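You operate a simulated robot arm through the tools that you are given. There is no shell and no other tool. Be economical: measure what you need, move in short steps, check, and stop when the job is done.

Carry out the task below with a simulated robot arm. There is one attempt and no reset: what you move stays moved.

Task
Lower the leg rest, lock it and wipe off the smear.
Fine: purple lever; let it down by its handle; yellow pad, wetted in the cleaner tray and put back. Where these are worked on the way, their far stop is far enough and under half their travel is too little: purple lever. What is to be rubbed or washed off counts as gone when no trace of it is left.

Only the result counts: the job must be done as asked and must still hold three seconds after the hand-in. Knocking over, shifting, dropping, spilling or breaking anything else fails it.

Robot
A 7-joint arm with a two-finger parallel gripper on a trunk, on a base that drives. Base frame: it is fixed to the floor where the robot stands at the start and does not move with it; the origin is under the middle of the robot, x ahead of it, y to its left, z up. Lengths are in cm, angles in degrees, forces in N, time in s.
With the tool pointing down near the work surface it reaches from about 48 to 92 cm from the robot's upright axis, wherever it stands. Its first joint turns from -115.0 to 115.0 degrees. Places, roughly: cleaner tray [-20, -70, 90]; leg rest [100, 20, 80]; purple lever [70, 0, 60]; yellow pad (6x9x5 cm) [0, -80, 90]. Payload 3.91 kg.
The tool frame sits at the grasp point between the pads (the TCP): z along the fingers, y along the line on which they close. The tips reach 3 cm beyond it. Largest opening 11 cm; finger width 2, thickness 1; the body of the gripper, 4.8 by 11.2 cm, starts 5.5 cm behind the TCP.
Orientation is told as [roll, pitch, yaw] about the base's x, y, z axes, in that order, counted from this pose: with the fingers straight down and closing along the base's y, the tool's x points along the base's -x, its y along +y and its z along -z.

Tools
- The arm moves only by the tool play_rows. Its argument "rows" is a list of rows, each an object (a shift or turn left out is 0, a gripper value left out holds the last) with "dp": the shift along the base's x, y, z in units of 50 mm (1.0 is 50 mm), a list of three; "angular": the turn, a rotation vector about the base's x, y, z in units of 6 degrees (1.0 is 6 degrees), a list of three. In form: [{"dp": [x, y, z], "angular": [rx, ry, rz]}, ...]. A call has 1 to 8 rows; each row shifts and turns the commanded pose from where the row before left it. "gripper" is the finger opening in cm, from 0 to 11, set as the call begins (left out, the last holds). A call with a number of a shift or a turn outside -1 to 1 is refused whole. Each row takes 0.2 s and may step no farther than 5 cm and 8.6 degrees from the row before; otherwise, or with a gripper value out of range, the whole call is refused. Where a pose cannot be reached the arm comes as near as it can. A force on the tool above 70 N (or 10 N above the force at the start of the call, whichever is more), or a blocked arm, ends the call early, and 0.2 s more pass. Each finger travels about 15.3 cm/s and halts on what it meets, pressing with about 21 N; the grip force reading is that of the motor and also rises with nothing between the fingers. The clock runs only during rows and for 0.2 s after the last one: add rows that do not move to give the fingers time. The reply holds the time, the measured pose of the TCP, the force on the tool along the base axes, the opening and the grip force, in the units named above and with some noise, with the torque about the TCP (base axes, N m) and any sound that the robot's microphone picked up.
- Cameras (640 x 400 px; columns grow to the right, rows downward): "scene" is now at [18.49, 13.58, 132.45]; the picture's right is [-0.85, -0.52, 0.00], its down [-0.36, 0.59, -0.73] and it looks along [0.38, -0.62, -0.69] (base axes); focal length 214 px, centre (320, 200). "wrist" rides on the gripper at [7.2, 1.7, -10.3] in the tool frame; the picture's right is [-0.23, 0.97, 0.00], its down [-0.76, -0.18, -0.62] and it looks along [-0.61, -0.14, 0.78] (tool axes); focal length 222 px, centre (320, 200).
- capture(camera): a new picture of that camera. No time passes.
- lift_body(by): slides the trunk up (or, below 0, down) by that many cm; the arm and the scene camera ride with it, the base frame stays. It gives what a move gives, with no picture.
- drive_base(legs): drives the robot by 1 to 6 legs, each [ahead, left, turn to the left] in cm, cm and degrees, along the robot's own axes; the way and the turn of a leg run together, so that a leg with both is an arc; at most 150 cm and 180 degrees a leg. The arm and the cameras ride along, it lands a little off, and it stops where it bumps. It gives what a move gives.
- turn_head(pan, tilt): turns the head with the scene camera to pan (to the left, within 80 degrees either way) and tilt (down, from -29 to 69), counted from straight ahead of the robot. It gives what a move gives.
- pixel_to_xyz(camera, pixels): for up to 12 pixels [column, row] of the newest picture of that camera ("zoom" is the newest enlarged one), the place [x, y, z] in the base frame of the surface seen there, good to about 0.3 cm. No time passes.
- inspect(camera, box): a new picture of the part [left, top, right, bottom] of that camera's present view, enlarged. No time passes.
- sign_off(): hands the job in; it is judged then, once.

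Work in short steps. Measure before you move; look again where a grasp or a placing could have gone wrong, and mend it. You have 80 turns and 68 pictures in all, those below and enlarged ones among them. Open the gripper and draw the arm clear of the work before you hand the job in, unless the task says otherwise; then end with one line.

The tools are called after "Request:" by a JSON object that holds its "method" and its "body". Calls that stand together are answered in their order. play_rows: Moves the arm, as the interface text tells. Its arguments: {"type":"object","properties":{"rows":{"type":"array","items":{"type":"object","properties":{"dp":{"type":"array","items":{"type":"number"}},"angular":{"type":"array","items":{"type":"number"}}}}},"gripper":{"type":"number"}},"required":["rows"]} The other tools are called the same way: lift_body (by) slides the trunk up or down; drive_base (legs) drives the base; turn_head (pan, tilt) turns the head that bears the scene camera; capture (camera) takes a picture; pixel_to_xyz (camera, pixels) gives the place of the surface under pixels of a picture; inspect (camera, box) takes an enlarged picture of a part of a camera's view; sign_off () hands the job in.

At the start:

```text
clock: 0.0
eef_pos: [47.11, 11.12, 121.76]
tool_rot: [0.0, 0.0, 0.0]
wrist_force: [0.5, -0.4, -0.3]
torque: [0.02, -0.01, 0.0]
opening: 11.0
gripper_force: 0.0
trunk travel left (down, up): [-67.5, 31.5]
robot x, y, heading: [-0.17, 0.0, -0.0]
head pan, tilt: [-58.5, 43.5]
```

scene: 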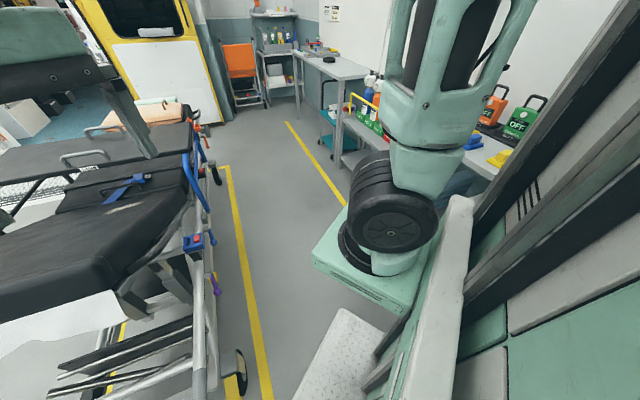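
wrist: 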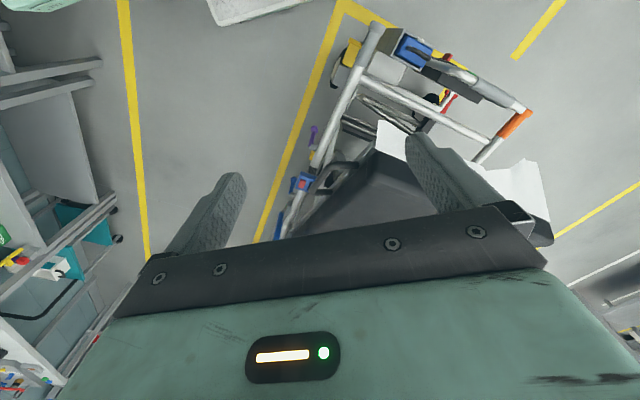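

The scene view shows the stretcher at left and the bench with pads at right. I turn the head toward the stretcher to see the leg rest and lever.

Request:
{"method": "turn_head", "body": {"pan": 5, "tilt": 40}}

Request:
{"method": "capture", "body": {"camera": "scene"}}

```text
clock: 1.3
eef_pos: [46.94, 11.21, 121.65]
tool_rot: [0.1, -0.1, 0.0]
wrist_force: [0.2, -0.1, 0.7]
torque: [0.04, 0.05, 0.03]
opening: 10.96
gripper_force: 0.2
trunk travel left (down, up): [-67.5, 31.5]
robot x, y, heading: [-0.1, 0.34, 0.2]
head pan, tilt: [5.0, 40.0]
```

```text
65 pictures are left
```

scene: 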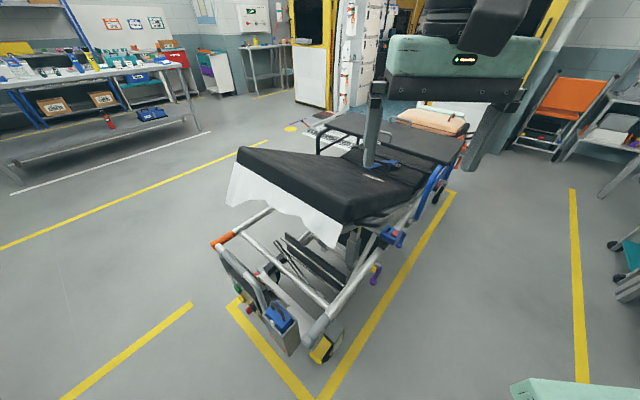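

The raised leg rest is around (330,180), purple lever at (375,273). I zoom in on them.

Request:
{"method": "inspect", "body": {"camera": "scene", "box": [200, 130, 480, 305]}}

Request:
{"method": "inspect", "body": {"camera": "scene", "box": [320, 220, 420, 300]}}

```text
2.29 times, centred on (340, 218) of scene
```

zoom: 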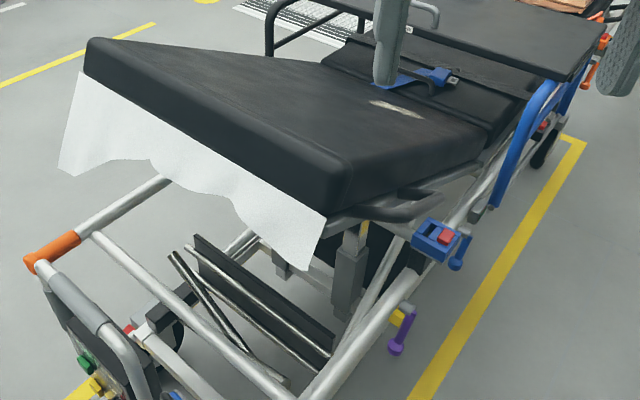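

```text
5.00 times, centred on (370, 260) of scene
```

zoom: 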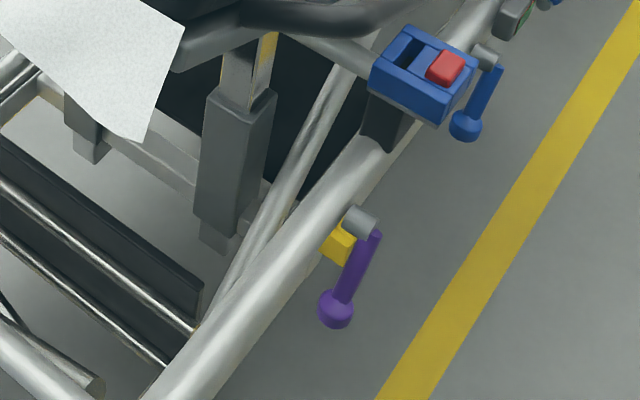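

Purple lever hangs at zoom (350,265); the blue handle/box is just above. I measure these points.

Request:
{"method": "pixel_to_xyz", "body": {"camera": "zoom", "pixels": [[335, 310], [345, 290], [358, 262], [370, 236], [358, 215], [338, 245], [420, 80], [446, 68], [486, 90], [466, 126], [340, 20], [235, 150]]}}

Request:
{"method": "inspect", "body": {"camera": "scene", "box": [320, 150, 440, 240]}}

```text
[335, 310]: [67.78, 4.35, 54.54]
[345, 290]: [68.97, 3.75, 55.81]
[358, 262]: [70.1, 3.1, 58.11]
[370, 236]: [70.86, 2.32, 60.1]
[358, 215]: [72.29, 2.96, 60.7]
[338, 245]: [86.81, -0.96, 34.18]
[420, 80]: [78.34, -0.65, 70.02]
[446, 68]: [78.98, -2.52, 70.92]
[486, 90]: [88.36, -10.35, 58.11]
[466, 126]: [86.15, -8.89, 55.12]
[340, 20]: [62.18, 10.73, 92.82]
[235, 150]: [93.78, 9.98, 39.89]
```

```text
4.44 times, centred on (380, 195) of scene
```

zoom: 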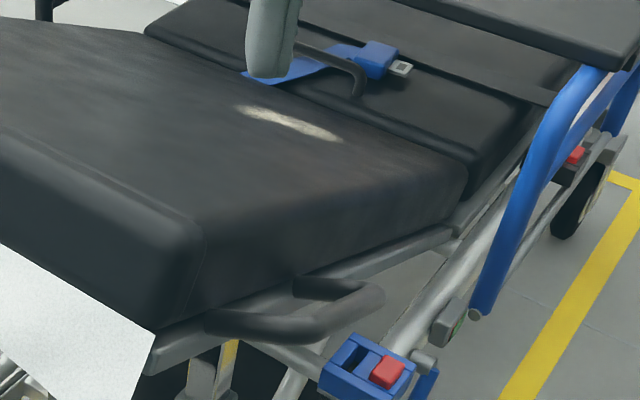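

The side handle is at zoom (310,320), the smear at (290,123). I measure them along with the cushion surface.

Request:
{"method": "pixel_to_xyz", "body": {"camera": "zoom", "pixels": [[245, 325], [310, 325], [372, 298], [330, 290], [245, 110], [290, 123], [338, 138], [190, 230], [450, 170], [60, 130], [385, 372], [430, 238]]}}

Request:
{"method": "inspect", "body": {"camera": "wrist", "box": [250, 80, 450, 240]}}

Request:
{"method": "turn_head", "body": {"pan": -75, "tilt": 30}}

Request:
{"method": "capture", "body": {"camera": "scene"}}

```text
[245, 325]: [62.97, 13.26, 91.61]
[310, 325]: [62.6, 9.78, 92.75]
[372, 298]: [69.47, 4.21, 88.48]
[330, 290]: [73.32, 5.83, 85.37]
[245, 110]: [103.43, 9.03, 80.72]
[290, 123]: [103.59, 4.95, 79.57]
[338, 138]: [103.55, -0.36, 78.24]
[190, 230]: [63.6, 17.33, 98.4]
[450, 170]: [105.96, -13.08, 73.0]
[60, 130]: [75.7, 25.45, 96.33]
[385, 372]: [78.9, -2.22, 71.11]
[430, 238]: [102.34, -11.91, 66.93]
```

```text
2.50 times, centred on (350, 160) of wrist
```

zoom: 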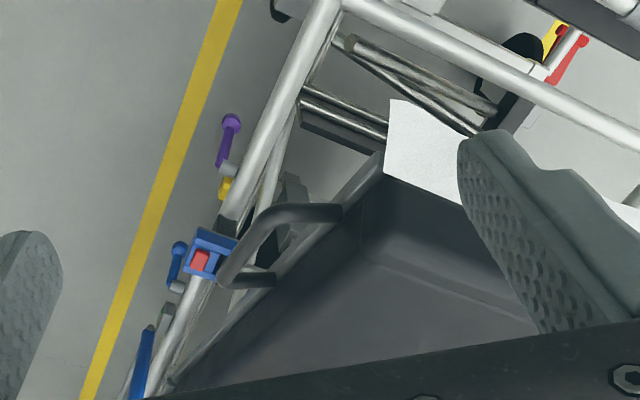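

```text
clock: 2.9
eef_pos: [47.01, 11.18, 121.76]
tool_rot: [0.0, 0.0, 0.0]
wrist_force: [0.2, 1.0, 0.6]
torque: [-0.02, 0.01, 0.0]
opening: 11.0
gripper_force: 0.0
trunk travel left (down, up): [-67.5, 31.5]
robot x, y, heading: [0.16, -0.13, 0.0]
head pan, tilt: [-75.0, 30.0]
```

```text
60 pictures are left
```

scene: 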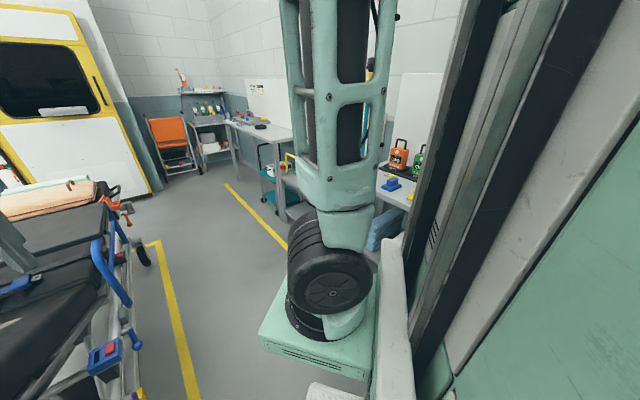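

The bench is hidden behind the arm; I'll do it later after turning. For now I look closely at the handle and levers through the wrist camera.

Request:
{"method": "inspect", "body": {"camera": "wrist", "box": [280, 115, 360, 175]}}

Request:
{"method": "turn_head", "body": {"pan": -20, "tilt": 50}}

Request:
{"method": "capture", "body": {"camera": "scene"}}

```text
6.67 times, centred on (320, 145) of wrist
```

zoom: 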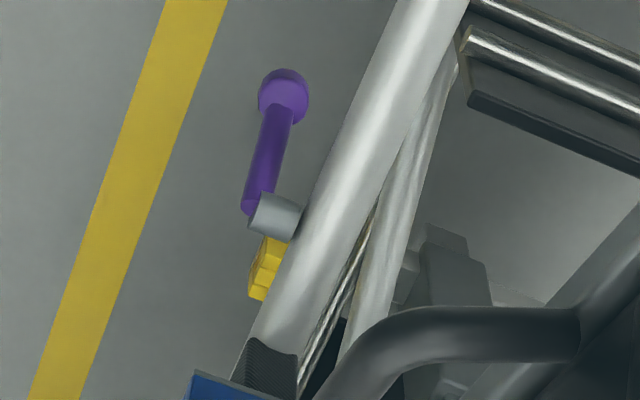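

```text
clock: 4.1
eef_pos: [46.92, 11.1, 121.7]
tool_rot: [0.1, 0.0, -0.1]
wrist_force: [0.6, -0.4, -0.8]
torque: [-0.02, 0.01, 0.01]
opening: 10.98
gripper_force: 0.1
trunk travel left (down, up): [-67.5, 31.5]
robot x, y, heading: [-0.06, -0.15, 0.0]
head pan, tilt: [-20.0, 50.0]
```

```text
58 pictures are left
```

scene: 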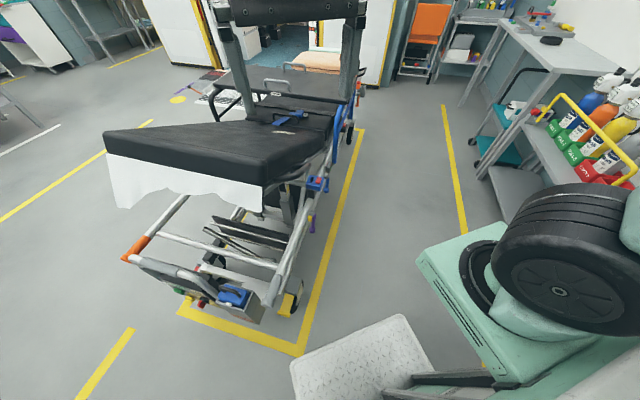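

I measure the handle more closely from this view, at around (290,180).

Request:
{"method": "inspect", "body": {"camera": "scene", "box": [250, 150, 346, 210]}}

Request:
{"method": "pixel_to_xyz", "body": {"camera": "scene", "pixels": [[330, 345], [400, 330], [300, 385], [360, 310], [480, 350], [430, 260], [500, 225]]}}

```text
6.67 times, centred on (298, 180) of scene
```

zoom: 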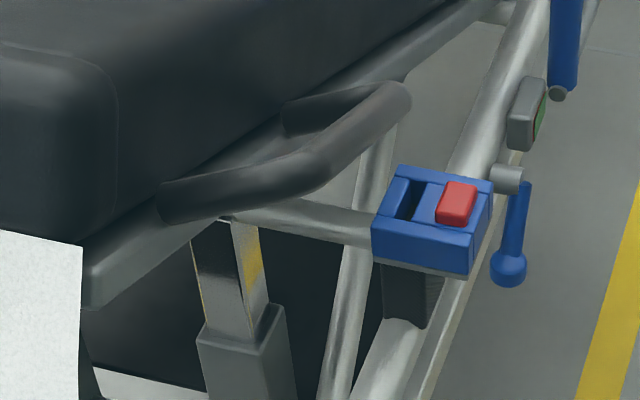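

```text
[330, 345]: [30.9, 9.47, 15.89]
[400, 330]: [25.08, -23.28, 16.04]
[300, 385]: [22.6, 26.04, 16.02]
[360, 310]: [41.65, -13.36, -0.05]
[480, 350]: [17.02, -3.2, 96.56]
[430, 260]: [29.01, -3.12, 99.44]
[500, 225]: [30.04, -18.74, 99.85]
```

The handle is a U: near arm (170,200)-(300,180), outer bar (310,170)-(400,95). Measuring it.

Request:
{"method": "pixel_to_xyz", "body": {"camera": "zoom", "pixels": [[180, 197], [235, 190], [290, 175], [318, 160], [345, 135], [370, 112], [395, 92], [340, 100], [295, 120], [100, 265], [400, 55], [440, 240]]}}

```text
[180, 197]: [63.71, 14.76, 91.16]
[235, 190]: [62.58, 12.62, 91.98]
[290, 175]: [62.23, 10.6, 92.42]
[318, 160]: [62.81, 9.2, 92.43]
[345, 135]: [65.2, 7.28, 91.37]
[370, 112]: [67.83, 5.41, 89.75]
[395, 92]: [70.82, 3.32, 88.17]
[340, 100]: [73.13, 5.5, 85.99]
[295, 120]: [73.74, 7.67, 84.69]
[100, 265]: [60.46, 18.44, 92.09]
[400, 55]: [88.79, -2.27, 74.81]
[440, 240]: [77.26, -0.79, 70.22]
```

Bar centre is near (67.4,6.2,89.8), stretcher heading about -36°. I move above it with yaw -36°, opening 6 cm.

Request:
{"method": "play_rows", "body": {"rows": [{"dp": [0.68, -0.165, -0.35], "angular": [0, 0, -1]}, {"dp": [0.68, -0.165, -0.35], "angular": [0, 0, -1]}, {"dp": [0.68, -0.165, -0.35], "angular": [0, 0, -1]}, {"dp": [0.68, -0.165, -0.35], "angular": [0, 0, -1]}, {"dp": [0.68, -0.165, -0.35], "angular": [0, 0, -1]}, {"dp": [0.68, -0.165, -0.35], "angular": [0, 0, -1]}, {"dp": [0, 0, 0], "angular": [0.65, -0.47, 0]}, {"dp": [0, 0, 0], "angular": [0.65, -0.47, 0]}], "gripper": 6}}

Request:
{"method": "capture", "body": {"camera": "wrist"}}

Request:
{"method": "capture", "body": {"camera": "scene"}}

```text
clock: 5.9
eef_pos: [67.35, 6.24, 111.24]
tool_rot: [9.7, 0.1, -36.0]
wrist_force: [0.1, 0.2, -0.1]
torque: [-0.01, 0.01, 0.0]
opening: 6.0
gripper_force: 0.2
trunk travel left (down, up): [-67.5, 31.5]
robot x, y, heading: [0.44, 0.26, 0.0]
head pan, tilt: [-20.0, 50.0]
```

```text
56 pictures are left
```

wrist: 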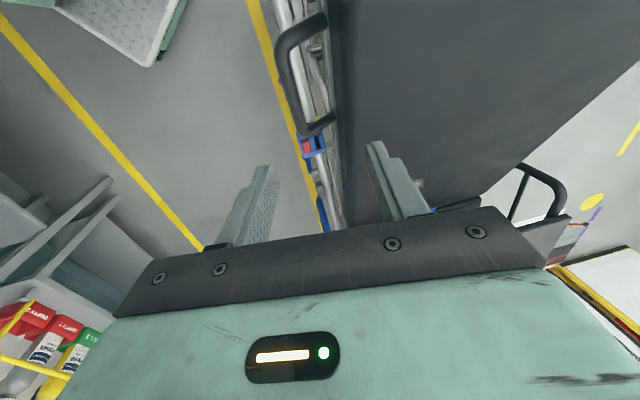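

```text
55 pictures are left
```

scene: 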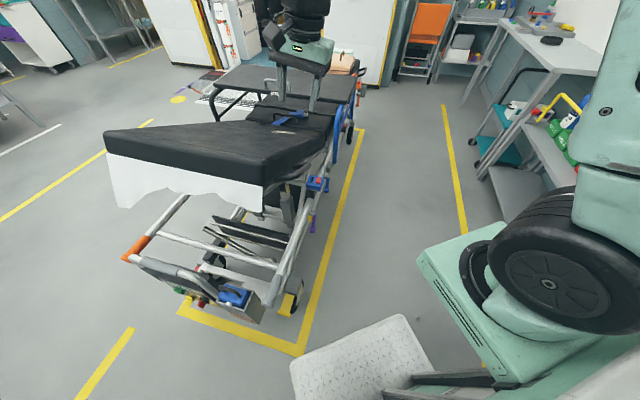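

The handle's outer bar shows at wrist (283,70). I measure it with this camera to refine.

Request:
{"method": "pixel_to_xyz", "body": {"camera": "wrist", "pixels": [[279, 50], [284, 75], [290, 100], [296, 122], [305, 27], [345, 60], [345, 110], [330, 60]]}}

```text
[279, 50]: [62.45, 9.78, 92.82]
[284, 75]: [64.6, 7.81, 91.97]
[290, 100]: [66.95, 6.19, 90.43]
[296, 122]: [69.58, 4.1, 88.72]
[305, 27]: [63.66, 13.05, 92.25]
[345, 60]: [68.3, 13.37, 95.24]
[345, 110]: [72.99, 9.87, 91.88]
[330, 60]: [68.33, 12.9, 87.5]
```

Bar centre ≈ (67,6.1,89.5). I descend straight down onto it.

Request:
{"method": "play_rows", "body": {"rows": [{"dp": [-0.07, -0.02, -0.8]}, {"dp": [0, 0, -0.8]}, {"dp": [0, 0, -0.8]}, {"dp": [0, 0, -0.8]}, {"dp": [0, 0, -0.6]}, {"dp": [0, 0, -0.55]}, {"dp": [0, 0, 0]}]}}

Request:
{"method": "capture", "body": {"camera": "wrist"}}

```text
clock: 7.5
eef_pos: [67.24, 5.91, 89.48]
tool_rot: [9.6, 0.0, -35.9]
wrist_force: [0.2, 0.1, -0.1]
torque: [0.04, 0.03, -0.01]
opening: 6.01
gripper_force: 0.0
trunk travel left (down, up): [-67.5, 31.5]
robot x, y, heading: [-0.12, -0.08, 0.1]
head pan, tilt: [-20.0, 50.0]
```

```text
54 pictures are left
```

wrist: 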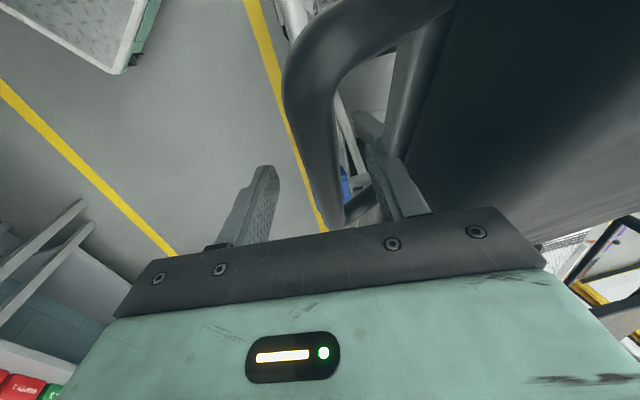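

The bar lies between the fingers, no contact. I close the gripper.

Request:
{"method": "play_rows", "body": {"rows": [{}, {}, {}], "gripper": 0}}

```text
clock: 8.3
eef_pos: [67.35, 6.29, 89.63]
tool_rot: [9.9, -0.2, -36.0]
wrist_force: [19.7, 24.0, -0.2]
torque: [-0.23, 0.25, -1.04]
opening: 1.91
gripper_force: 45.0
trunk travel left (down, up): [-67.5, 31.5]
robot x, y, heading: [-0.01, 0.39, -0.1]
head pan, tilt: [-20.0, 50.0]
```

Gripped (1.91 cm), with ~31 N lateral along +n. I relieve by a small shift and test a small downward motion.

Request:
{"method": "play_rows", "body": {"rows": [{"dp": [0.05, 0.07, 0]}, {}]}}

```text
clock: 8.9
eef_pos: [67.34, 6.15, 89.57]
tool_rot: [9.7, 0.0, -36.1]
wrist_force: [8.7, 7.4, 9.9]
torque: [-0.92, -0.28, -1.04]
opening: 1.89
gripper_force: 45.0
trunk travel left (down, up): [-67.5, 31.5]
robot x, y, heading: [-0.11, 0.0, -0.1]
head pan, tilt: [-20.0, 50.0]
```

Now try lowering a little along the arc tangent (down and toward the foot).

Request:
{"method": "play_rows", "body": {"rows": [{"dp": [-0.036, 0.026, -0.09]}, {"dp": [-0.036, 0.026, -0.09]}, {"dp": [-0.036, 0.026, -0.09]}, {}]}}

```text
clock: 9.9
eef_pos: [66.99, 6.75, 88.32]
tool_rot: [9.9, -0.1, -36.0]
wrist_force: [22.1, -14.8, 31.6]
torque: [-0.48, 0.26, -1.02]
opening: 1.91
gripper_force: 45.4
trunk travel left (down, up): [-67.5, 31.5]
robot x, y, heading: [0.22, -0.11, 0.1]
head pan, tilt: [-20.0, 50.0]
```

It moves with resistance; the +u force says too much foot-ward motion. I go on more steeply.

Request:
{"method": "play_rows", "body": {"rows": [{"dp": [0, 0, -0.12]}, {"dp": [-0.02, 0.015, -0.12]}, {"dp": [-0.02, 0.015, -0.12]}, {"dp": [-0.02, 0.015, -0.12]}, {}]}}

Request:
{"method": "capture", "body": {"camera": "scene"}}

```text
clock: 11.1
eef_pos: [66.48, 7.56, 86.11]
tool_rot: [10.1, -0.1, -35.7]
wrist_force: [11.1, 20.5, 40.6]
torque: [-1.37, 0.32, -1.03]
opening: 1.9
gripper_force: 45.2
trunk travel left (down, up): [-67.5, 31.5]
robot x, y, heading: [0.03, 0.17, 0.2]
head pan, tilt: [-20.0, 50.0]
```

```text
53 pictures are left
```

scene: 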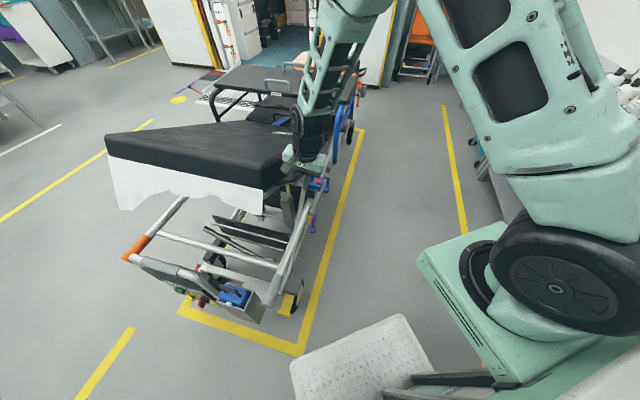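

The rest is descending freely with friction. Continue along the arc with a decreasing foot-ward part.

Request:
{"method": "play_rows", "body": {"rows": [{"dp": [-0.07, 0.05, -0.2]}, {"dp": [-0.07, 0.05, -0.2]}, {"dp": [-0.065, 0.045, -0.2]}, {"dp": [-0.06, 0.04, -0.2]}, {}]}}

```text
clock: 11.5
eef_pos: [66.66, 7.57, 85.64]
tool_rot: [10.3, -0.2, -36.0]
wrist_force: [-11.3, -1.7, 25.5]
torque: [0.11, 0.56, -0.68]
opening: 1.91
gripper_force: 44.3
trunk travel left (down, up): [-67.5, 31.5]
robot x, y, heading: [0.26, -0.06, -0.1]
head pan, tilt: [-20.0, 50.0]
stopped in row 1: the force on the tool passed its limit at 86 N (the readings are from after the stop); the commanded pose is now the measured one
```

A force peak ended the call; I proceed in smaller, slower steps.

Request:
{"method": "play_rows", "body": {"rows": [{"dp": [-0.02, 0.015, -0.08]}, {"dp": [-0.025, 0.02, -0.08]}, {"dp": [-0.025, 0.02, -0.08]}, {"dp": [-0.025, 0.02, -0.08]}, {"dp": [-0.025, 0.02, -0.08]}, {}]}}

```text
clock: 12.0
eef_pos: [66.69, 7.67, 85.55]
tool_rot: [10.7, -0.5, -36.3]
wrist_force: [-20.3, -6.9, 38.0]
torque: [0.1, 0.46, -0.88]
opening: 1.92
gripper_force: 44.8
trunk travel left (down, up): [-67.5, 31.5]
robot x, y, heading: [0.12, 0.17, 0.0]
head pan, tilt: [-20.0, 50.0]
stopped in row 2: the force on the tool passed its limit at 76 N (the readings are from after the stop); the commanded pose is now the measured one
```

It's stiff at z≈85.5. I look at what blocks it.

Request:
{"method": "inspect", "body": {"camera": "scene", "box": [240, 110, 368, 240]}}

Request:
{"method": "capture", "body": {"camera": "wrist"}}

```text
3.08 times, centred on (304, 175) of scene
```

zoom: 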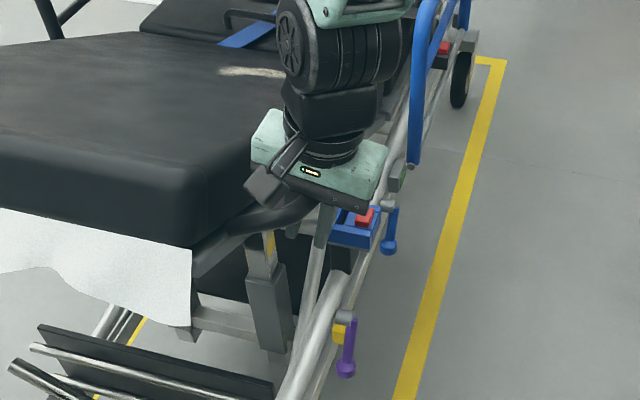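

```text
51 pictures are left
```

wrist: 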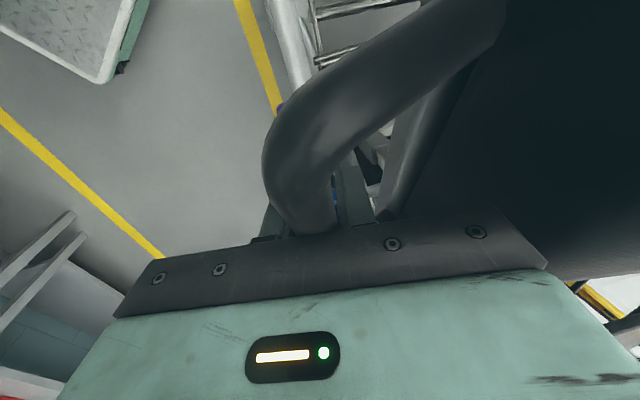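

The bar looks nearer to the palm than before, so it may have slipped through the fingers. I measure.

Request:
{"method": "pixel_to_xyz", "body": {"camera": "wrist", "pixels": [[300, 200], [285, 150], [340, 100], [420, 50], [560, 150], [310, 220], [330, 205]]}}

Request:
{"method": "pixel_to_xyz", "body": {"camera": "zoom", "pixels": [[180, 215], [215, 250], [250, 72], [265, 218], [190, 320], [240, 228]]}}

```text
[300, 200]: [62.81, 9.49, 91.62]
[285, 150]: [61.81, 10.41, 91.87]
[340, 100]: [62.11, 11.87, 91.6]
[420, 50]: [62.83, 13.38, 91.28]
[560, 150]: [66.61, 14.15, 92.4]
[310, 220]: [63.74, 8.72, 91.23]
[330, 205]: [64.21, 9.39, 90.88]
```

```text
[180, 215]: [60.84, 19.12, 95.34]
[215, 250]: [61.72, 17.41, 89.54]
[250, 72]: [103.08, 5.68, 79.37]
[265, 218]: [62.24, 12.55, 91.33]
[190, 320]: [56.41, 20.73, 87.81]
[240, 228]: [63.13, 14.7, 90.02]
```

The handle itself barely moved: the rest is locked and the bar slid through the fingers. I release and rise, then study the purple lever.

Request:
{"method": "play_rows", "body": {"rows": [{}, {}, {"dp": [0, 0, 0.5]}, {"dp": [-0.1, -0.14, 0.9]}, {"dp": [-0.3, -0.4, 0.5]}, {"dp": [-0.4, -0.6, 0]}], "gripper": 6}}

Request:
{"method": "inspect", "body": {"camera": "scene", "box": [280, 165, 344, 240]}}

```text
clock: 13.4
eef_pos: [62.61, 1.88, 94.74]
tool_rot: [10.6, -0.5, -36.2]
wrist_force: [0.1, -0.1, -0.5]
torque: [-0.01, 0.03, -0.02]
opening: 6.01
gripper_force: 0.1
trunk travel left (down, up): [-67.5, 31.5]
robot x, y, heading: [-0.15, 0.13, -0.1]
head pan, tilt: [-20.0, 50.0]
```

```text
5.33 times, centred on (312, 202) of scene
```

zoom: 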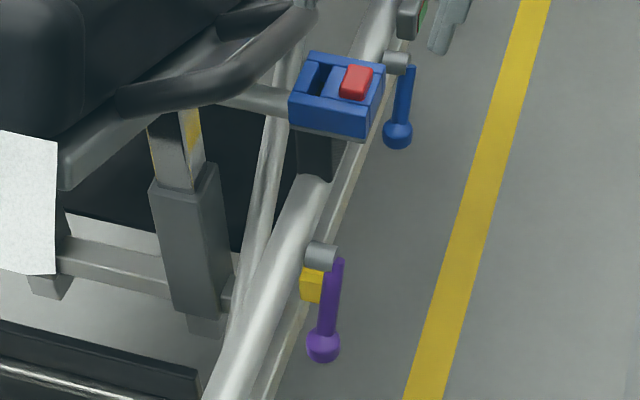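

Lever pivot ~(72,3,60.7), knob ~(68,4.3,54.5). I'll bring the hand outside of the rail, turned to face it (+n heading 54°), first by unleaning and yawing.

Request:
{"method": "play_rows", "body": {"rows": [{"dp": [-0.2, -0.3, 0], "angular": [-0.68, 0.5, 0]}, {"dp": [-0.2, -0.3, 0], "angular": [-0.68, 0.5, 0]}, {"dp": [0, -0.3, -0.2], "angular": [0, 0, 1]}, {"dp": [0, -0.3, -0.3], "angular": [0, 0, 1]}, {"dp": [0, -0.3, -0.3], "angular": [0, 0, 1]}, {"dp": [0, -0.3, -0.3], "angular": [0, 0, 1]}, {"dp": [0, -0.3, -0.3], "angular": [0, 0, 1]}, {"dp": [0, 0, -0.3], "angular": [0, 0, 1]}], "gripper": 6}}

Request:
{"method": "play_rows", "body": {"rows": [{"dp": [0, 0, -0.2], "angular": [0, 0, 1]}, {"dp": [0, 0, -0.2], "angular": [0, 0, 1]}, {"dp": [0, 0, -0.2], "angular": [0, 0, 1]}, {"dp": [0, 0, 0], "angular": [0, 0, 1]}, {"angular": [0, 0, 1]}, {"angular": [0, 0, 1]}, {"angular": [0, 0, 1]}, {"angular": [0, 0, 1]}]}}

Request:
{"method": "play_rows", "body": {"rows": [{"angular": [0, 0, 1]}, {"angular": [0.81, -0.59, 0]}, {"angular": [0.81, -0.59, 0]}, {"angular": [0.81, -0.59, 0]}, {"angular": [0.81, -0.59, 0]}, {"angular": [0.81, -0.59, 0]}, {"angular": [0.81, -0.59, 0]}, {"angular": [0.81, -0.59, 0]}]}}

Request:
{"method": "capture", "body": {"camera": "wrist"}}

```text
clock: 15.2
eef_pos: [60.64, -8.52, 86.32]
tool_rot: [0.6, -0.5, 0.1]
wrist_force: [-0.4, -0.2, -0.4]
torque: [-0.02, 0.01, -0.01]
opening: 6.01
gripper_force: 0.1
trunk travel left (down, up): [-67.5, 31.5]
robot x, y, heading: [-0.35, 0.06, 0.3]
head pan, tilt: [-20.0, 50.0]
```

```text
clock: 17.0
eef_pos: [60.75, -8.58, 83.32]
tool_rot: [0.5, -0.4, 47.9]
wrist_force: [0.1, 0.6, -0.3]
torque: [0.04, 0.02, -0.03]
opening: 5.97
gripper_force: 0.2
trunk travel left (down, up): [-67.5, 31.5]
robot x, y, heading: [0.18, 0.34, -0.2]
head pan, tilt: [-20.0, 50.0]
```

```text
clock: 18.8
eef_pos: [60.9, -8.49, 83.3]
tool_rot: [0.5, -42.7, 53.9]
wrist_force: [-1.3, 0.4, 0.2]
torque: [-0.01, 0.02, 0.01]
opening: 6.0
gripper_force: 0.1
trunk travel left (down, up): [-67.5, 31.5]
robot x, y, heading: [-0.04, 0.12, -0.4]
head pan, tilt: [-20.0, 50.0]
```

```text
49 pictures are left
```

wrist: 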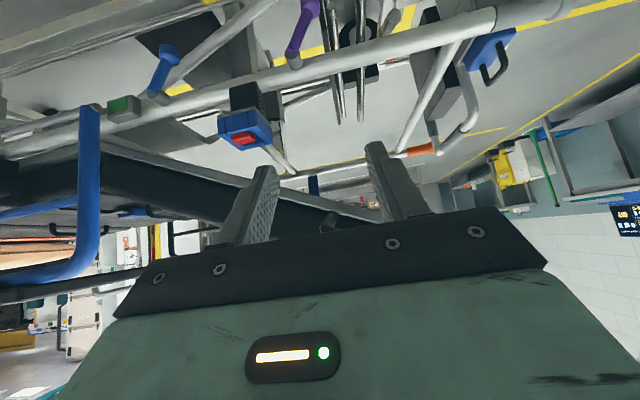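

The lever is at the image top (picture is upside-down). I lower 22 cm to see it face-on.

Request:
{"method": "play_rows", "body": {"rows": [{"dp": [0, 0, -0.9]}, {"dp": [0, 0, -0.9]}, {"dp": [0, 0, -0.9]}, {"dp": [0, 0, -0.9]}, {"dp": [0, 0, -0.8]}]}}

Request:
{"method": "capture", "body": {"camera": "wrist"}}

```text
clock: 20.0
eef_pos: [61.06, -8.4, 61.4]
tool_rot: [0.5, -42.5, 54.0]
wrist_force: [0.4, 0.3, -0.7]
torque: [0.0, 0.02, 0.04]
opening: 6.0
gripper_force: 0.1
trunk travel left (down, up): [-67.5, 31.5]
robot x, y, heading: [0.17, 0.29, -0.2]
head pan, tilt: [-20.0, 50.0]
```

```text
48 pictures are left
```

wrist: 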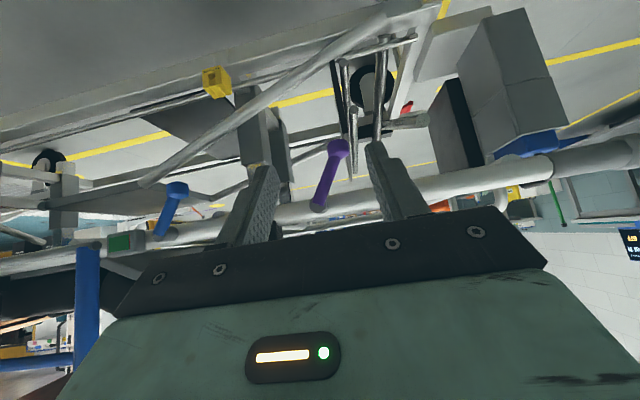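

Lever runs from pivot (318,205) to knob (338,148). I zoom to measure it.

Request:
{"method": "inspect", "body": {"camera": "wrist", "box": [270, 120, 390, 220]}}

Request:
{"method": "pixel_to_xyz", "body": {"camera": "zoom", "pixels": [[365, 145], [340, 215], [325, 265], [310, 310], [260, 325], [265, 345], [450, 290]]}}

```text
4.00 times, centred on (330, 170) of wrist
```

zoom: 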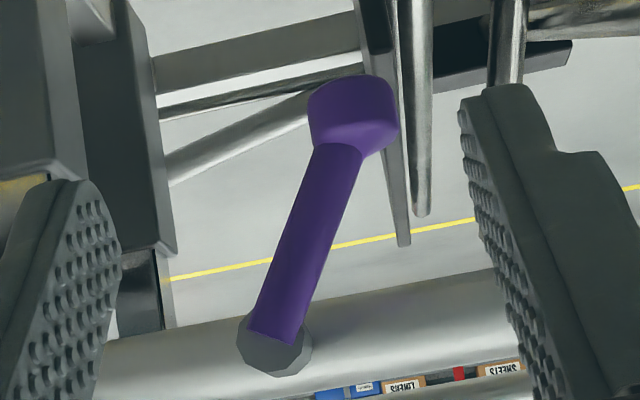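

```text
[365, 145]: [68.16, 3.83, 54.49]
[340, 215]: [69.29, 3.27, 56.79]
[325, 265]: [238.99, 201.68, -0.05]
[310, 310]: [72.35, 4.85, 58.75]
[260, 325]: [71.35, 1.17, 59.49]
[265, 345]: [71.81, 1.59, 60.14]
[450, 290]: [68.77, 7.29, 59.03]
```

Pivot ≈ (71.6,1.6,60), knob centre ≈ (68.9,4.5,54.2). I move in with the fingers straddling the knob.

Request:
{"method": "play_rows", "body": {"rows": [{"dp": [-0.1, 0.08, -0.75]}, {"dp": [-0.1, 0.08, -0.7]}, {"dp": [0.35, 0.48, 0]}, {"dp": [0.35, 0.48, 0]}, {"dp": [0.35, 0.49, 0]}, {"dp": [0.35, 0.49, 0]}, {"dp": [0.36, 0.49, 0]}, {}]}}

Request:
{"method": "inspect", "body": {"camera": "wrist", "box": [200, 90, 440, 240]}}

```text
clock: 21.8
eef_pos: [68.7, 4.43, 54.14]
tool_rot: [0.6, -42.5, 53.8]
wrist_force: [0.0, -0.4, -0.5]
torque: [0.03, 0.0, -0.02]
opening: 5.99
gripper_force: 0.1
trunk travel left (down, up): [-67.5, 31.5]
robot x, y, heading: [0.24, 0.04, 0.0]
head pan, tilt: [-20.0, 50.0]
```

```text
2.67 times, centred on (320, 165) of wrist
```

zoom: 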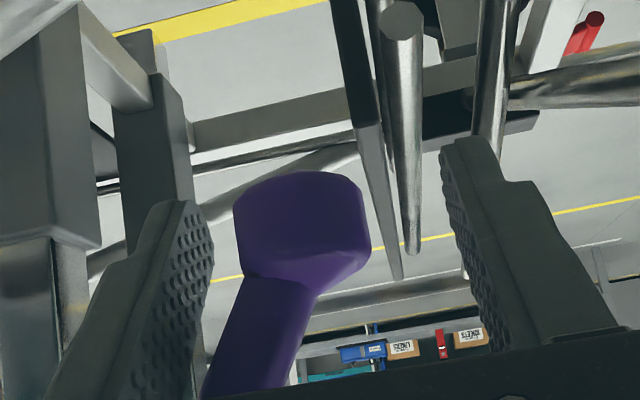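

The knob is between the fingers. I close on it.

Request:
{"method": "play_rows", "body": {"rows": [{}, {}, {}], "gripper": 0}}

```text
clock: 22.6
eef_pos: [68.85, 4.34, 54.07]
tool_rot: [0.6, -42.4, 53.7]
wrist_force: [15.3, -9.4, -26.4]
torque: [1.6, 1.25, -0.26]
opening: 3.78
gripper_force: 44.7
trunk travel left (down, up): [-67.5, 31.5]
robot x, y, heading: [-0.21, 0.2, 0.2]
head pan, tilt: [-20.0, 50.0]
```

Gripped at 3.78 cm; the reaction points head-ward/down, meaning the lever is against a stop on the foot side. I try swinging it head-ward along its arc.

Request:
{"method": "play_rows", "body": {"rows": [{"dp": [0.066, -0.048, -0.057]}, {"dp": [0.066, -0.048, -0.055]}, {"dp": [0.066, -0.048, -0.05]}, {"dp": [0.066, -0.048, -0.04]}, {}]}}

Request:
{"method": "inspect", "body": {"camera": "wrist", "box": [200, 90, 440, 240]}}

```text
clock: 23.8
eef_pos: [69.15, 3.95, 53.29]
tool_rot: [1.2, -42.5, 53.8]
wrist_force: [-52.0, 17.7, 33.0]
torque: [0.69, 0.66, 0.03]
opening: 3.11
gripper_force: 45.3
trunk travel left (down, up): [-67.5, 31.5]
robot x, y, heading: [-0.21, 0.19, 0.1]
head pan, tilt: [-20.0, 50.0]
```

```text
2.67 times, centred on (320, 165) of wrist
```

zoom: 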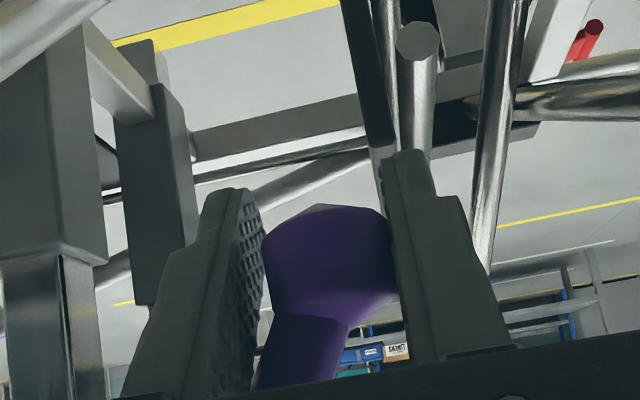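

Head-ward meets ~60 N with hardly any motion, so that looks like a stop. I try foot-ward/up instead.

Request:
{"method": "play_rows", "body": {"rows": [{"dp": [-0.13, 0.095, 0.09]}, {"dp": [-0.1, 0.075, 0.08]}, {"dp": [-0.07, 0.05, 0.07]}, {"dp": [-0.07, 0.05, 0.07]}, {"dp": [-0.07, 0.05, 0.07]}, {}]}}

```text
clock: 25.2
eef_pos: [67.72, 4.21, 54.67]
tool_rot: [0.8, -41.7, 53.6]
wrist_force: [-1.6, -34.6, -43.9]
torque: [1.95, 2.33, -0.22]
opening: 3.69
gripper_force: 45.1
trunk travel left (down, up): [-67.5, 31.5]
robot x, y, heading: [-0.07, 0.07, -0.1]
head pan, tilt: [-20.0, 50.0]
```

The reading is mixed; I look at the knob and its motion.

Request:
{"method": "capture", "body": {"camera": "wrist"}}

Request:
{"method": "inspect", "body": {"camera": "scene", "box": [280, 165, 344, 240]}}

```text
44 pictures are left
```

wrist: 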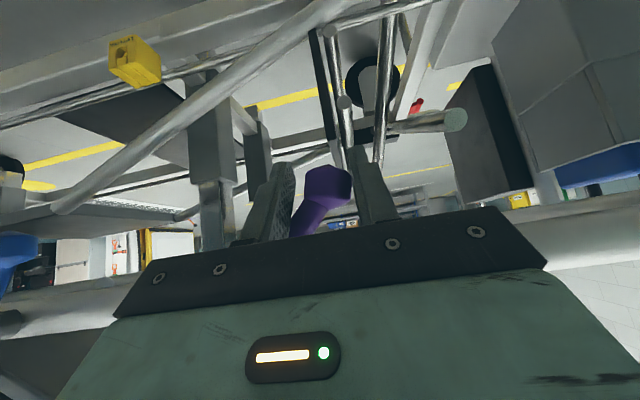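

```text
5.33 times, centred on (312, 202) of scene
```

zoom: 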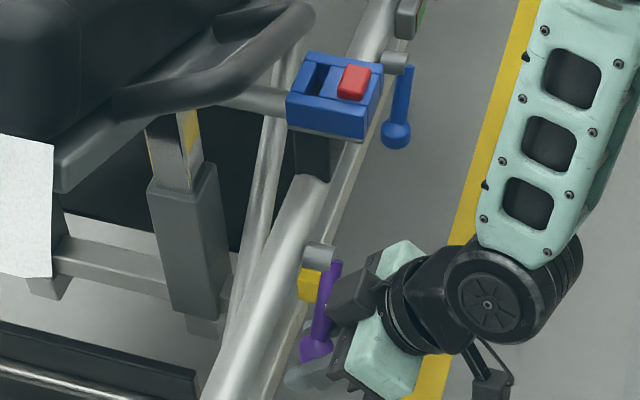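

The lever did swing foot-ward (knob shifted, steeper angle), so that is the way, stiffly. I follow the arc about its pivot, turning the hand with it.

Request:
{"method": "play_rows", "body": {"rows": [{"dp": [-0.1, 0.03, 0.09], "angular": [0.59, 0.81, 0]}, {"dp": [-0.085, 0.04, 0.115], "angular": [0.59, 0.81, 0]}, {"dp": [-0.065, 0.047, 0.124], "angular": [0.59, 0.81, 0]}, {}]}}

```text
clock: 26.2
eef_pos: [66.43, 5.23, 56.42]
tool_rot: [24.1, -39.4, 38.0]
wrist_force: [-3.8, -30.6, -27.5]
torque: [1.41, 1.69, -0.56]
opening: 3.71
gripper_force: 45.0
trunk travel left (down, up): [-67.5, 31.5]
robot x, y, heading: [-0.23, -0.2, 0.1]
head pan, tilt: [-20.0, 50.0]
```

Following the arc (φ≈60°). I continue.

Request:
{"method": "play_rows", "body": {"rows": [{"dp": [-0.075, 0.005, 0.132], "angular": [0.59, 0.81, 0]}, {"dp": [-0.05, 0.02, 0.14], "angular": [0.59, 0.81, 0]}, {"dp": [-0.027, 0.02, 0.145], "angular": [0.59, 0.81, 0]}, {"dp": [-0.015, 0.01, 0.147], "angular": [0.59, 0.81, 0]}, {}]}}

Request:
{"method": "inspect", "body": {"camera": "scene", "box": [280, 165, 344, 240]}}

```text
clock: 27.4
eef_pos: [65.5, 5.72, 59.46]
tool_rot: [51.0, -29.8, 22.5]
wrist_force: [-8.5, -29.3, -19.6]
torque: [0.6, 1.31, -0.49]
opening: 3.67
gripper_force: 45.3
trunk travel left (down, up): [-67.5, 31.5]
robot x, y, heading: [0.08, 0.04, 0.1]
head pan, tilt: [-20.0, 50.0]
```

```text
5.33 times, centred on (312, 202) of scene
```

zoom: 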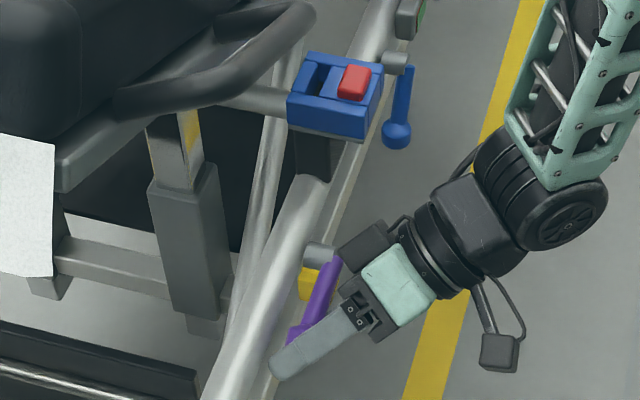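

The lever is now about horizontal (φ≈86°) and still free. I continue toward its far stop.

Request:
{"method": "play_rows", "body": {"rows": [{"dp": [-0.02, -0.03, 0.148], "angular": [0.59, 0.81, 0]}, {"dp": [0.01, -0.008, 0.147], "angular": [0.59, 0.81, 0]}, {"dp": [0.023, -0.017, 0.145], "angular": [0.59, 0.81, 0]}, {"dp": [0.035, -0.025, 0.14], "angular": [0.59, 0.81, 0]}, {}]}}

```text
clock: 28.6
eef_pos: [65.02, 5.45, 61.37]
tool_rot: [71.3, -14.8, 14.4]
wrist_force: [2.7, 6.9, -31.6]
torque: [0.29, 0.78, -0.61]
opening: 2.67
gripper_force: 45.2
trunk travel left (down, up): [-67.5, 31.5]
robot x, y, heading: [0.24, -0.06, 0.1]
head pan, tilt: [-20.0, 50.0]
stopped in row 5: the force on the tool passed its limit at 71 N (the readings are from after the stop); the commanded pose is now the measured one
```

Force limit reached near φ≈100°, likely the far stop. I check the picture.

Request:
{"method": "inspect", "body": {"camera": "scene", "box": [260, 150, 360, 240]}}

```text
4.44 times, centred on (310, 195) of scene
```

zoom: 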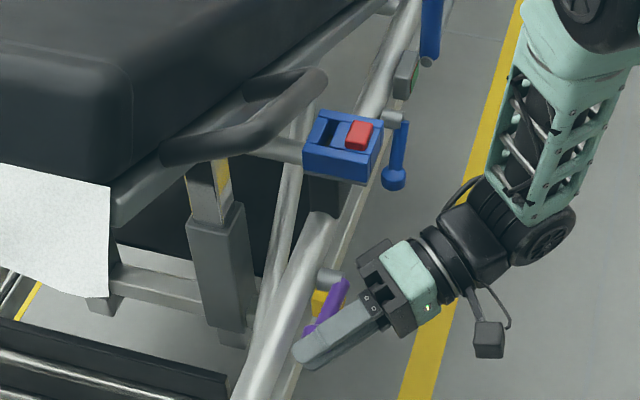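

Lever is at its far stop. I open and withdraw outward, then look at it.

Request:
{"method": "play_rows", "body": {"rows": [{}, {}, {"dp": [-0.3, -0.4, 0]}, {"dp": [-0.4, -0.55, 0]}, {"dp": [-0.4, -0.55, 0]}, {"dp": [-0.4, -0.55, 0]}], "gripper": 6}}

Request:
{"method": "inspect", "body": {"camera": "scene", "box": [260, 150, 360, 240]}}

```text
clock: 29.9
eef_pos: [57.83, -4.88, 61.51]
tool_rot: [71.6, -15.1, 14.3]
wrist_force: [0.4, -0.1, -0.3]
torque: [0.0, 0.0, -0.02]
opening: 5.99
gripper_force: 0.2
trunk travel left (down, up): [-67.5, 31.5]
robot x, y, heading: [-0.16, -0.04, 0.3]
head pan, tilt: [-20.0, 50.0]
```

```text
4.44 times, centred on (310, 195) of scene
```

zoom: 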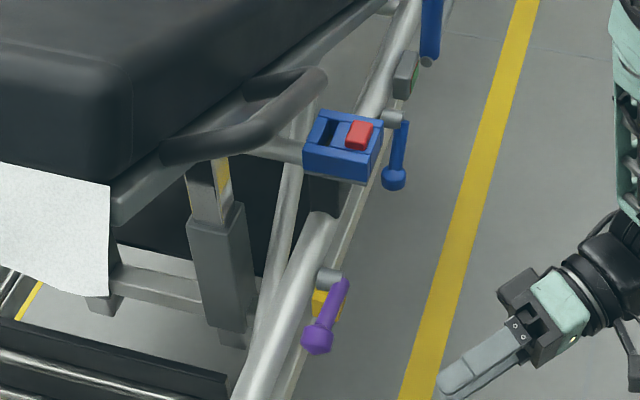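

Request:
{"method": "pixel_to_xyz", "body": {"camera": "zoom", "pixels": [[318, 335], [330, 310], [342, 288], [326, 275]]}}

```text
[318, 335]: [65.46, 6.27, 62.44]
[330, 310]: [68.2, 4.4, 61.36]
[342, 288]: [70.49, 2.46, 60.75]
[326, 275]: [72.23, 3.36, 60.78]
```

The lever stays at its far stop. Next I regrip the handle from the outside with fingers closing vertically (so it can't slip): rotate the tool to point along +n and rise to handle height.

Request:
{"method": "play_rows", "body": {"rows": [{"dp": [0, 0, 0.69], "angular": [0.33, -0.24, -0.9]}, {"dp": [0, 0, 0.69], "angular": [0.33, -0.24, -0.9]}, {"dp": [0, 0, 0.69], "angular": [0.33, -0.24, -0.9]}, {"dp": [0, 0, 0.69], "angular": [0.33, -0.24, -0.9]}, {"dp": [0, 0, 0.69], "angular": [0.33, -0.24, -0.9]}, {"dp": [0, 0, 0.69], "angular": [0.33, -0.24, -0.9]}, {"dp": [0, 0, 0.69], "angular": [0.33, -0.24, -0.9]}, {"dp": [0, 0, 0.69], "angular": [0.33, -0.24, -0.9]}]}}

Request:
{"method": "play_rows", "body": {"rows": [{"angular": [0.59, 0.81, 0]}, {"angular": [0.59, 0.81, 0]}, {"angular": [0.59, 0.81, 0]}, {"angular": [0.59, 0.81, 0]}, {"angular": [0.59, 0.81, 0]}, {"angular": [0.59, 0.81, 0]}, {"angular": [0.59, 0.81, 0]}]}}

Request:
{"method": "capture", "body": {"camera": "wrist"}}

Request:
{"method": "inspect", "body": {"camera": "scene", "box": [240, 110, 368, 240]}}

```text
clock: 31.8
eef_pos: [57.68, -4.99, 89.34]
tool_rot: [90.0, -23.5, -35.4]
wrist_force: [1.0, 0.0, 0.4]
torque: [-0.03, -0.01, 0.0]
opening: 6.02
gripper_force: 0.1
trunk travel left (down, up): [-67.5, 31.5]
robot x, y, heading: [-0.12, 0.0, 0.2]
head pan, tilt: [-20.0, 50.0]
```

```text
clock: 33.4
eef_pos: [57.68, -4.78, 89.43]
tool_rot: [90.4, 18.8, -35.3]
wrist_force: [0.3, -0.4, -0.4]
torque: [0.02, 0.0, 0.01]
opening: 6.04
gripper_force: 0.1
trunk travel left (down, up): [-67.5, 31.5]
robot x, y, heading: [0.03, -0.04, -0.1]
head pan, tilt: [-20.0, 50.0]
```

```text
39 pictures are left
```

wrist: 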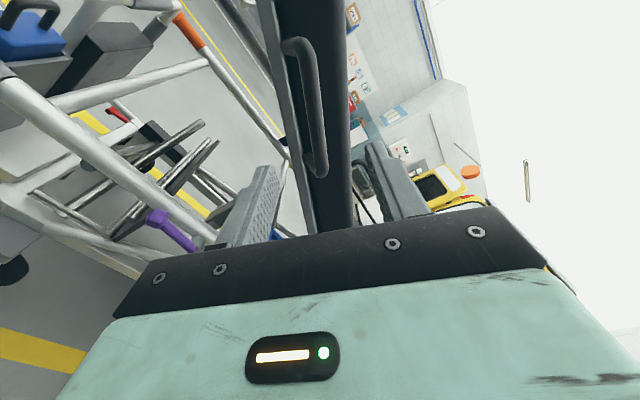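

```text
3.08 times, centred on (304, 175) of scene
```

zoom: 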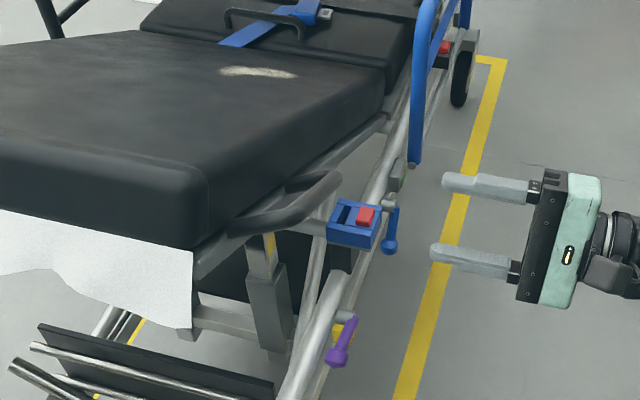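

The hand now faces the handle with vertical closing; the bar runs at wrist (310,60)-(320,170). I measure it.

Request:
{"method": "pixel_to_xyz", "body": {"camera": "wrist", "pixels": [[302, 55], [308, 80], [312, 100], [316, 125], [320, 155], [290, 45], [285, 120]]}}

```text
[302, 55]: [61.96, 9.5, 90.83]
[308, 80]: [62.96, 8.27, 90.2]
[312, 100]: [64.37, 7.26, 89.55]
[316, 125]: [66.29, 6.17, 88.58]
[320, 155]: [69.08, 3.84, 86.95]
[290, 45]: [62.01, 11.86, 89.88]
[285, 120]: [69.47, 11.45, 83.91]
```

Bar centre ≈ (66.1,7.2,88.7). I move in.

Request:
{"method": "play_rows", "body": {"rows": [{"dp": [0.42, 0.6, -0.035]}, {"dp": [0.42, 0.6, -0.035]}, {"dp": [0.42, 0.6, -0.035]}, {"dp": [0.42, 0.6, -0.035]}, {}]}}

Request:
{"method": "play_rows", "body": {"rows": [{}, {}, {}], "gripper": 0}}

```text
clock: 34.5
eef_pos: [65.93, 7.37, 88.5]
tool_rot: [90.5, 18.7, -35.4]
wrist_force: [-0.2, -0.5, 0.3]
torque: [-0.01, 0.0, -0.01]
opening: 6.01
gripper_force: 0.0
trunk travel left (down, up): [-67.5, 31.5]
robot x, y, heading: [-0.25, 0.46, -0.0]
head pan, tilt: [-20.0, 50.0]
```

```text
clock: 35.4
eef_pos: [66.06, 7.44, 88.44]
tool_rot: [90.5, 18.8, -35.2]
wrist_force: [-1.8, 7.1, -1.7]
torque: [0.7, 0.9, 0.06]
opening: 1.97
gripper_force: 44.9
trunk travel left (down, up): [-67.5, 31.5]
robot x, y, heading: [0.11, -0.23, -0.1]
head pan, tilt: [-20.0, 50.0]
```

Gripped cleanly with low force. Lower along the arc, turning with it.

Request:
{"method": "play_rows", "body": {"rows": [{"dp": [-0.055, 0.04, -0.16], "angular": [-0.12, -0.16, 0]}, {"dp": [-0.055, 0.04, -0.16], "angular": [-0.12, -0.16, 0]}, {"dp": [-0.055, 0.04, -0.16], "angular": [-0.12, -0.16, 0]}, {"dp": [-0.05, 0.037, -0.16], "angular": [-0.12, -0.16, 0]}, {}]}}

```text
clock: 36.5
eef_pos: [64.81, 8.29, 85.49]
tool_rot: [90.4, 13.9, -34.9]
wrist_force: [-19.0, 22.0, 10.4]
torque: [0.64, 0.86, 0.07]
opening: 2.01
gripper_force: 45.0
trunk travel left (down, up): [-67.5, 31.5]
robot x, y, heading: [0.07, 0.31, 0.1]
head pan, tilt: [-20.0, 50.0]
```

It moves freely now. Continue with slightly more foot-ward motion.

Request:
{"method": "play_rows", "body": {"rows": [{"dp": [-0.09, 0.066, -0.18], "angular": [-0.14, -0.19, 0]}, {"dp": [-0.065, 0.047, -0.18], "angular": [-0.14, -0.19, 0]}, {"dp": [-0.06, 0.045, -0.18], "angular": [-0.14, -0.19, 0]}, {"dp": [-0.06, 0.043, -0.18], "angular": [-0.14, -0.19, 0]}, {"dp": [-0.055, 0.04, -0.18], "angular": [-0.14, -0.19, 0]}, {}]}}

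```text
clock: 38.0
eef_pos: [63.44, 9.21, 80.81]
tool_rot: [90.2, 6.7, -35.4]
wrist_force: [-0.8, 28.7, 3.6]
torque: [0.62, 0.76, 0.16]
opening: 2.11
gripper_force: 45.3
trunk travel left (down, up): [-67.5, 31.5]
robot x, y, heading: [-0.22, -0.13, -0.0]
head pan, tilt: [-20.0, 50.0]
```

Continuing smoothly; also a small +n correction.

Request:
{"method": "play_rows", "body": {"rows": [{"dp": [-0.04, 0.09, -0.18], "angular": [-0.14, -0.19, 0]}, {"dp": [-0.04, 0.03, -0.18], "angular": [-0.14, -0.19, 0]}, {"dp": [-0.035, 0.026, -0.18], "angular": [-0.14, -0.19, 0]}, {"dp": [-0.03, 0.022, -0.18], "angular": [-0.14, -0.19, 0]}, {"dp": [-0.03, 0.02, -0.18], "angular": [-0.14, -0.19, 0]}, {}]}}

Request:
{"method": "capture", "body": {"camera": "scene"}}

```text
clock: 39.4
eef_pos: [62.24, 10.09, 76.32]
tool_rot: [89.9, -0.4, -35.3]
wrist_force: [-23.4, -7.2, 0.7]
torque: [0.66, 1.06, -0.28]
opening: 2.16
gripper_force: 44.9
trunk travel left (down, up): [-67.5, 31.5]
robot x, y, heading: [0.29, 0.2, 0.1]
head pan, tilt: [-20.0, 50.0]
```

```text
37 pictures are left
```

scene: 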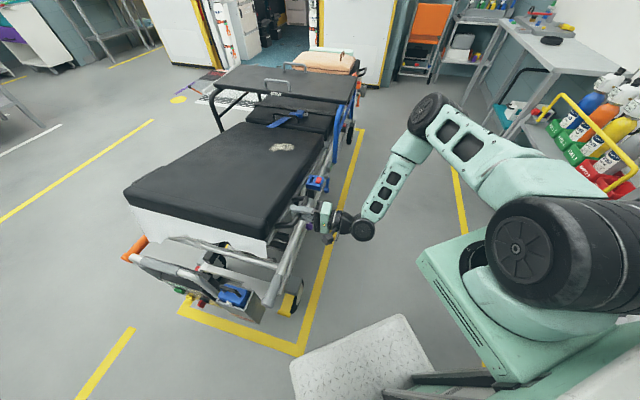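

The rest is nearly level. I continue down until it meets its stop.

Request:
{"method": "play_rows", "body": {"rows": [{"dp": [-0.05, 0.02, -0.16], "angular": [-0.14, -0.19, 0]}, {"dp": [-0.03, 0.02, -0.16], "angular": [-0.14, -0.19, 0]}, {"dp": [-0.025, 0.015, -0.16], "angular": [-0.14, -0.19, 0]}, {"dp": [-0.02, 0.012, -0.16], "angular": [-0.14, -0.19, 0]}, {}]}}

```text
clock: 40.5
eef_pos: [61.83, 10.51, 73.19]
tool_rot: [90.0, -6.0, -35.4]
wrist_force: [-12.1, -0.7, -0.8]
torque: [0.64, 1.1, -0.55]
opening: 2.3
gripper_force: 45.0
trunk travel left (down, up): [-67.5, 31.5]
robot x, y, heading: [-0.15, 0.25, 0.0]
head pan, tilt: [-20.0, 50.0]
```

Request:
{"method": "inspect", "body": {"camera": "scene", "box": [110, 100, 370, 260]}}

Request:
{"method": "play_rows", "body": {"rows": [{"dp": [-0.02, 0.012, -0.14], "angular": [-0.12, -0.16, 0]}, {"dp": [-0.015, 0.01, -0.14], "angular": [-0.12, -0.16, 0]}, {"dp": [-0.01, 0.008, -0.14], "angular": [-0.12, -0.16, 0]}, {"dp": [-0.01, 0.007, -0.14]}, {}]}}

```text
2.46 times, centred on (240, 180) of scene
```

zoom: 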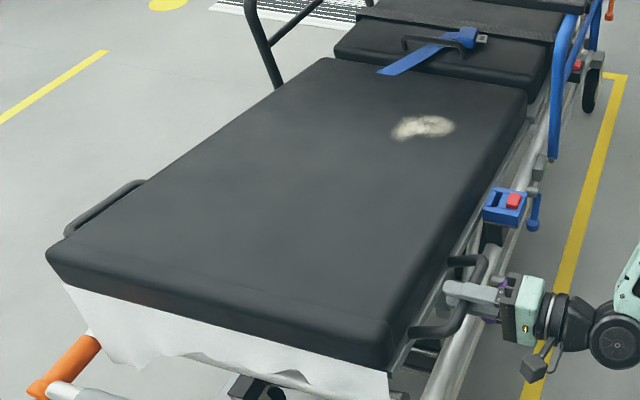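

```text
clock: 41.8
eef_pos: [61.51, 10.67, 70.35]
tool_rot: [89.8, -9.5, -35.2]
wrist_force: [-25.8, -3.1, 0.1]
torque: [0.58, 0.78, 0.14]
opening: 2.35
gripper_force: 44.9
trunk travel left (down, up): [-67.5, 31.5]
robot x, y, heading: [-0.27, -0.03, 0.1]
head pan, tilt: [-20.0, 50.0]
```

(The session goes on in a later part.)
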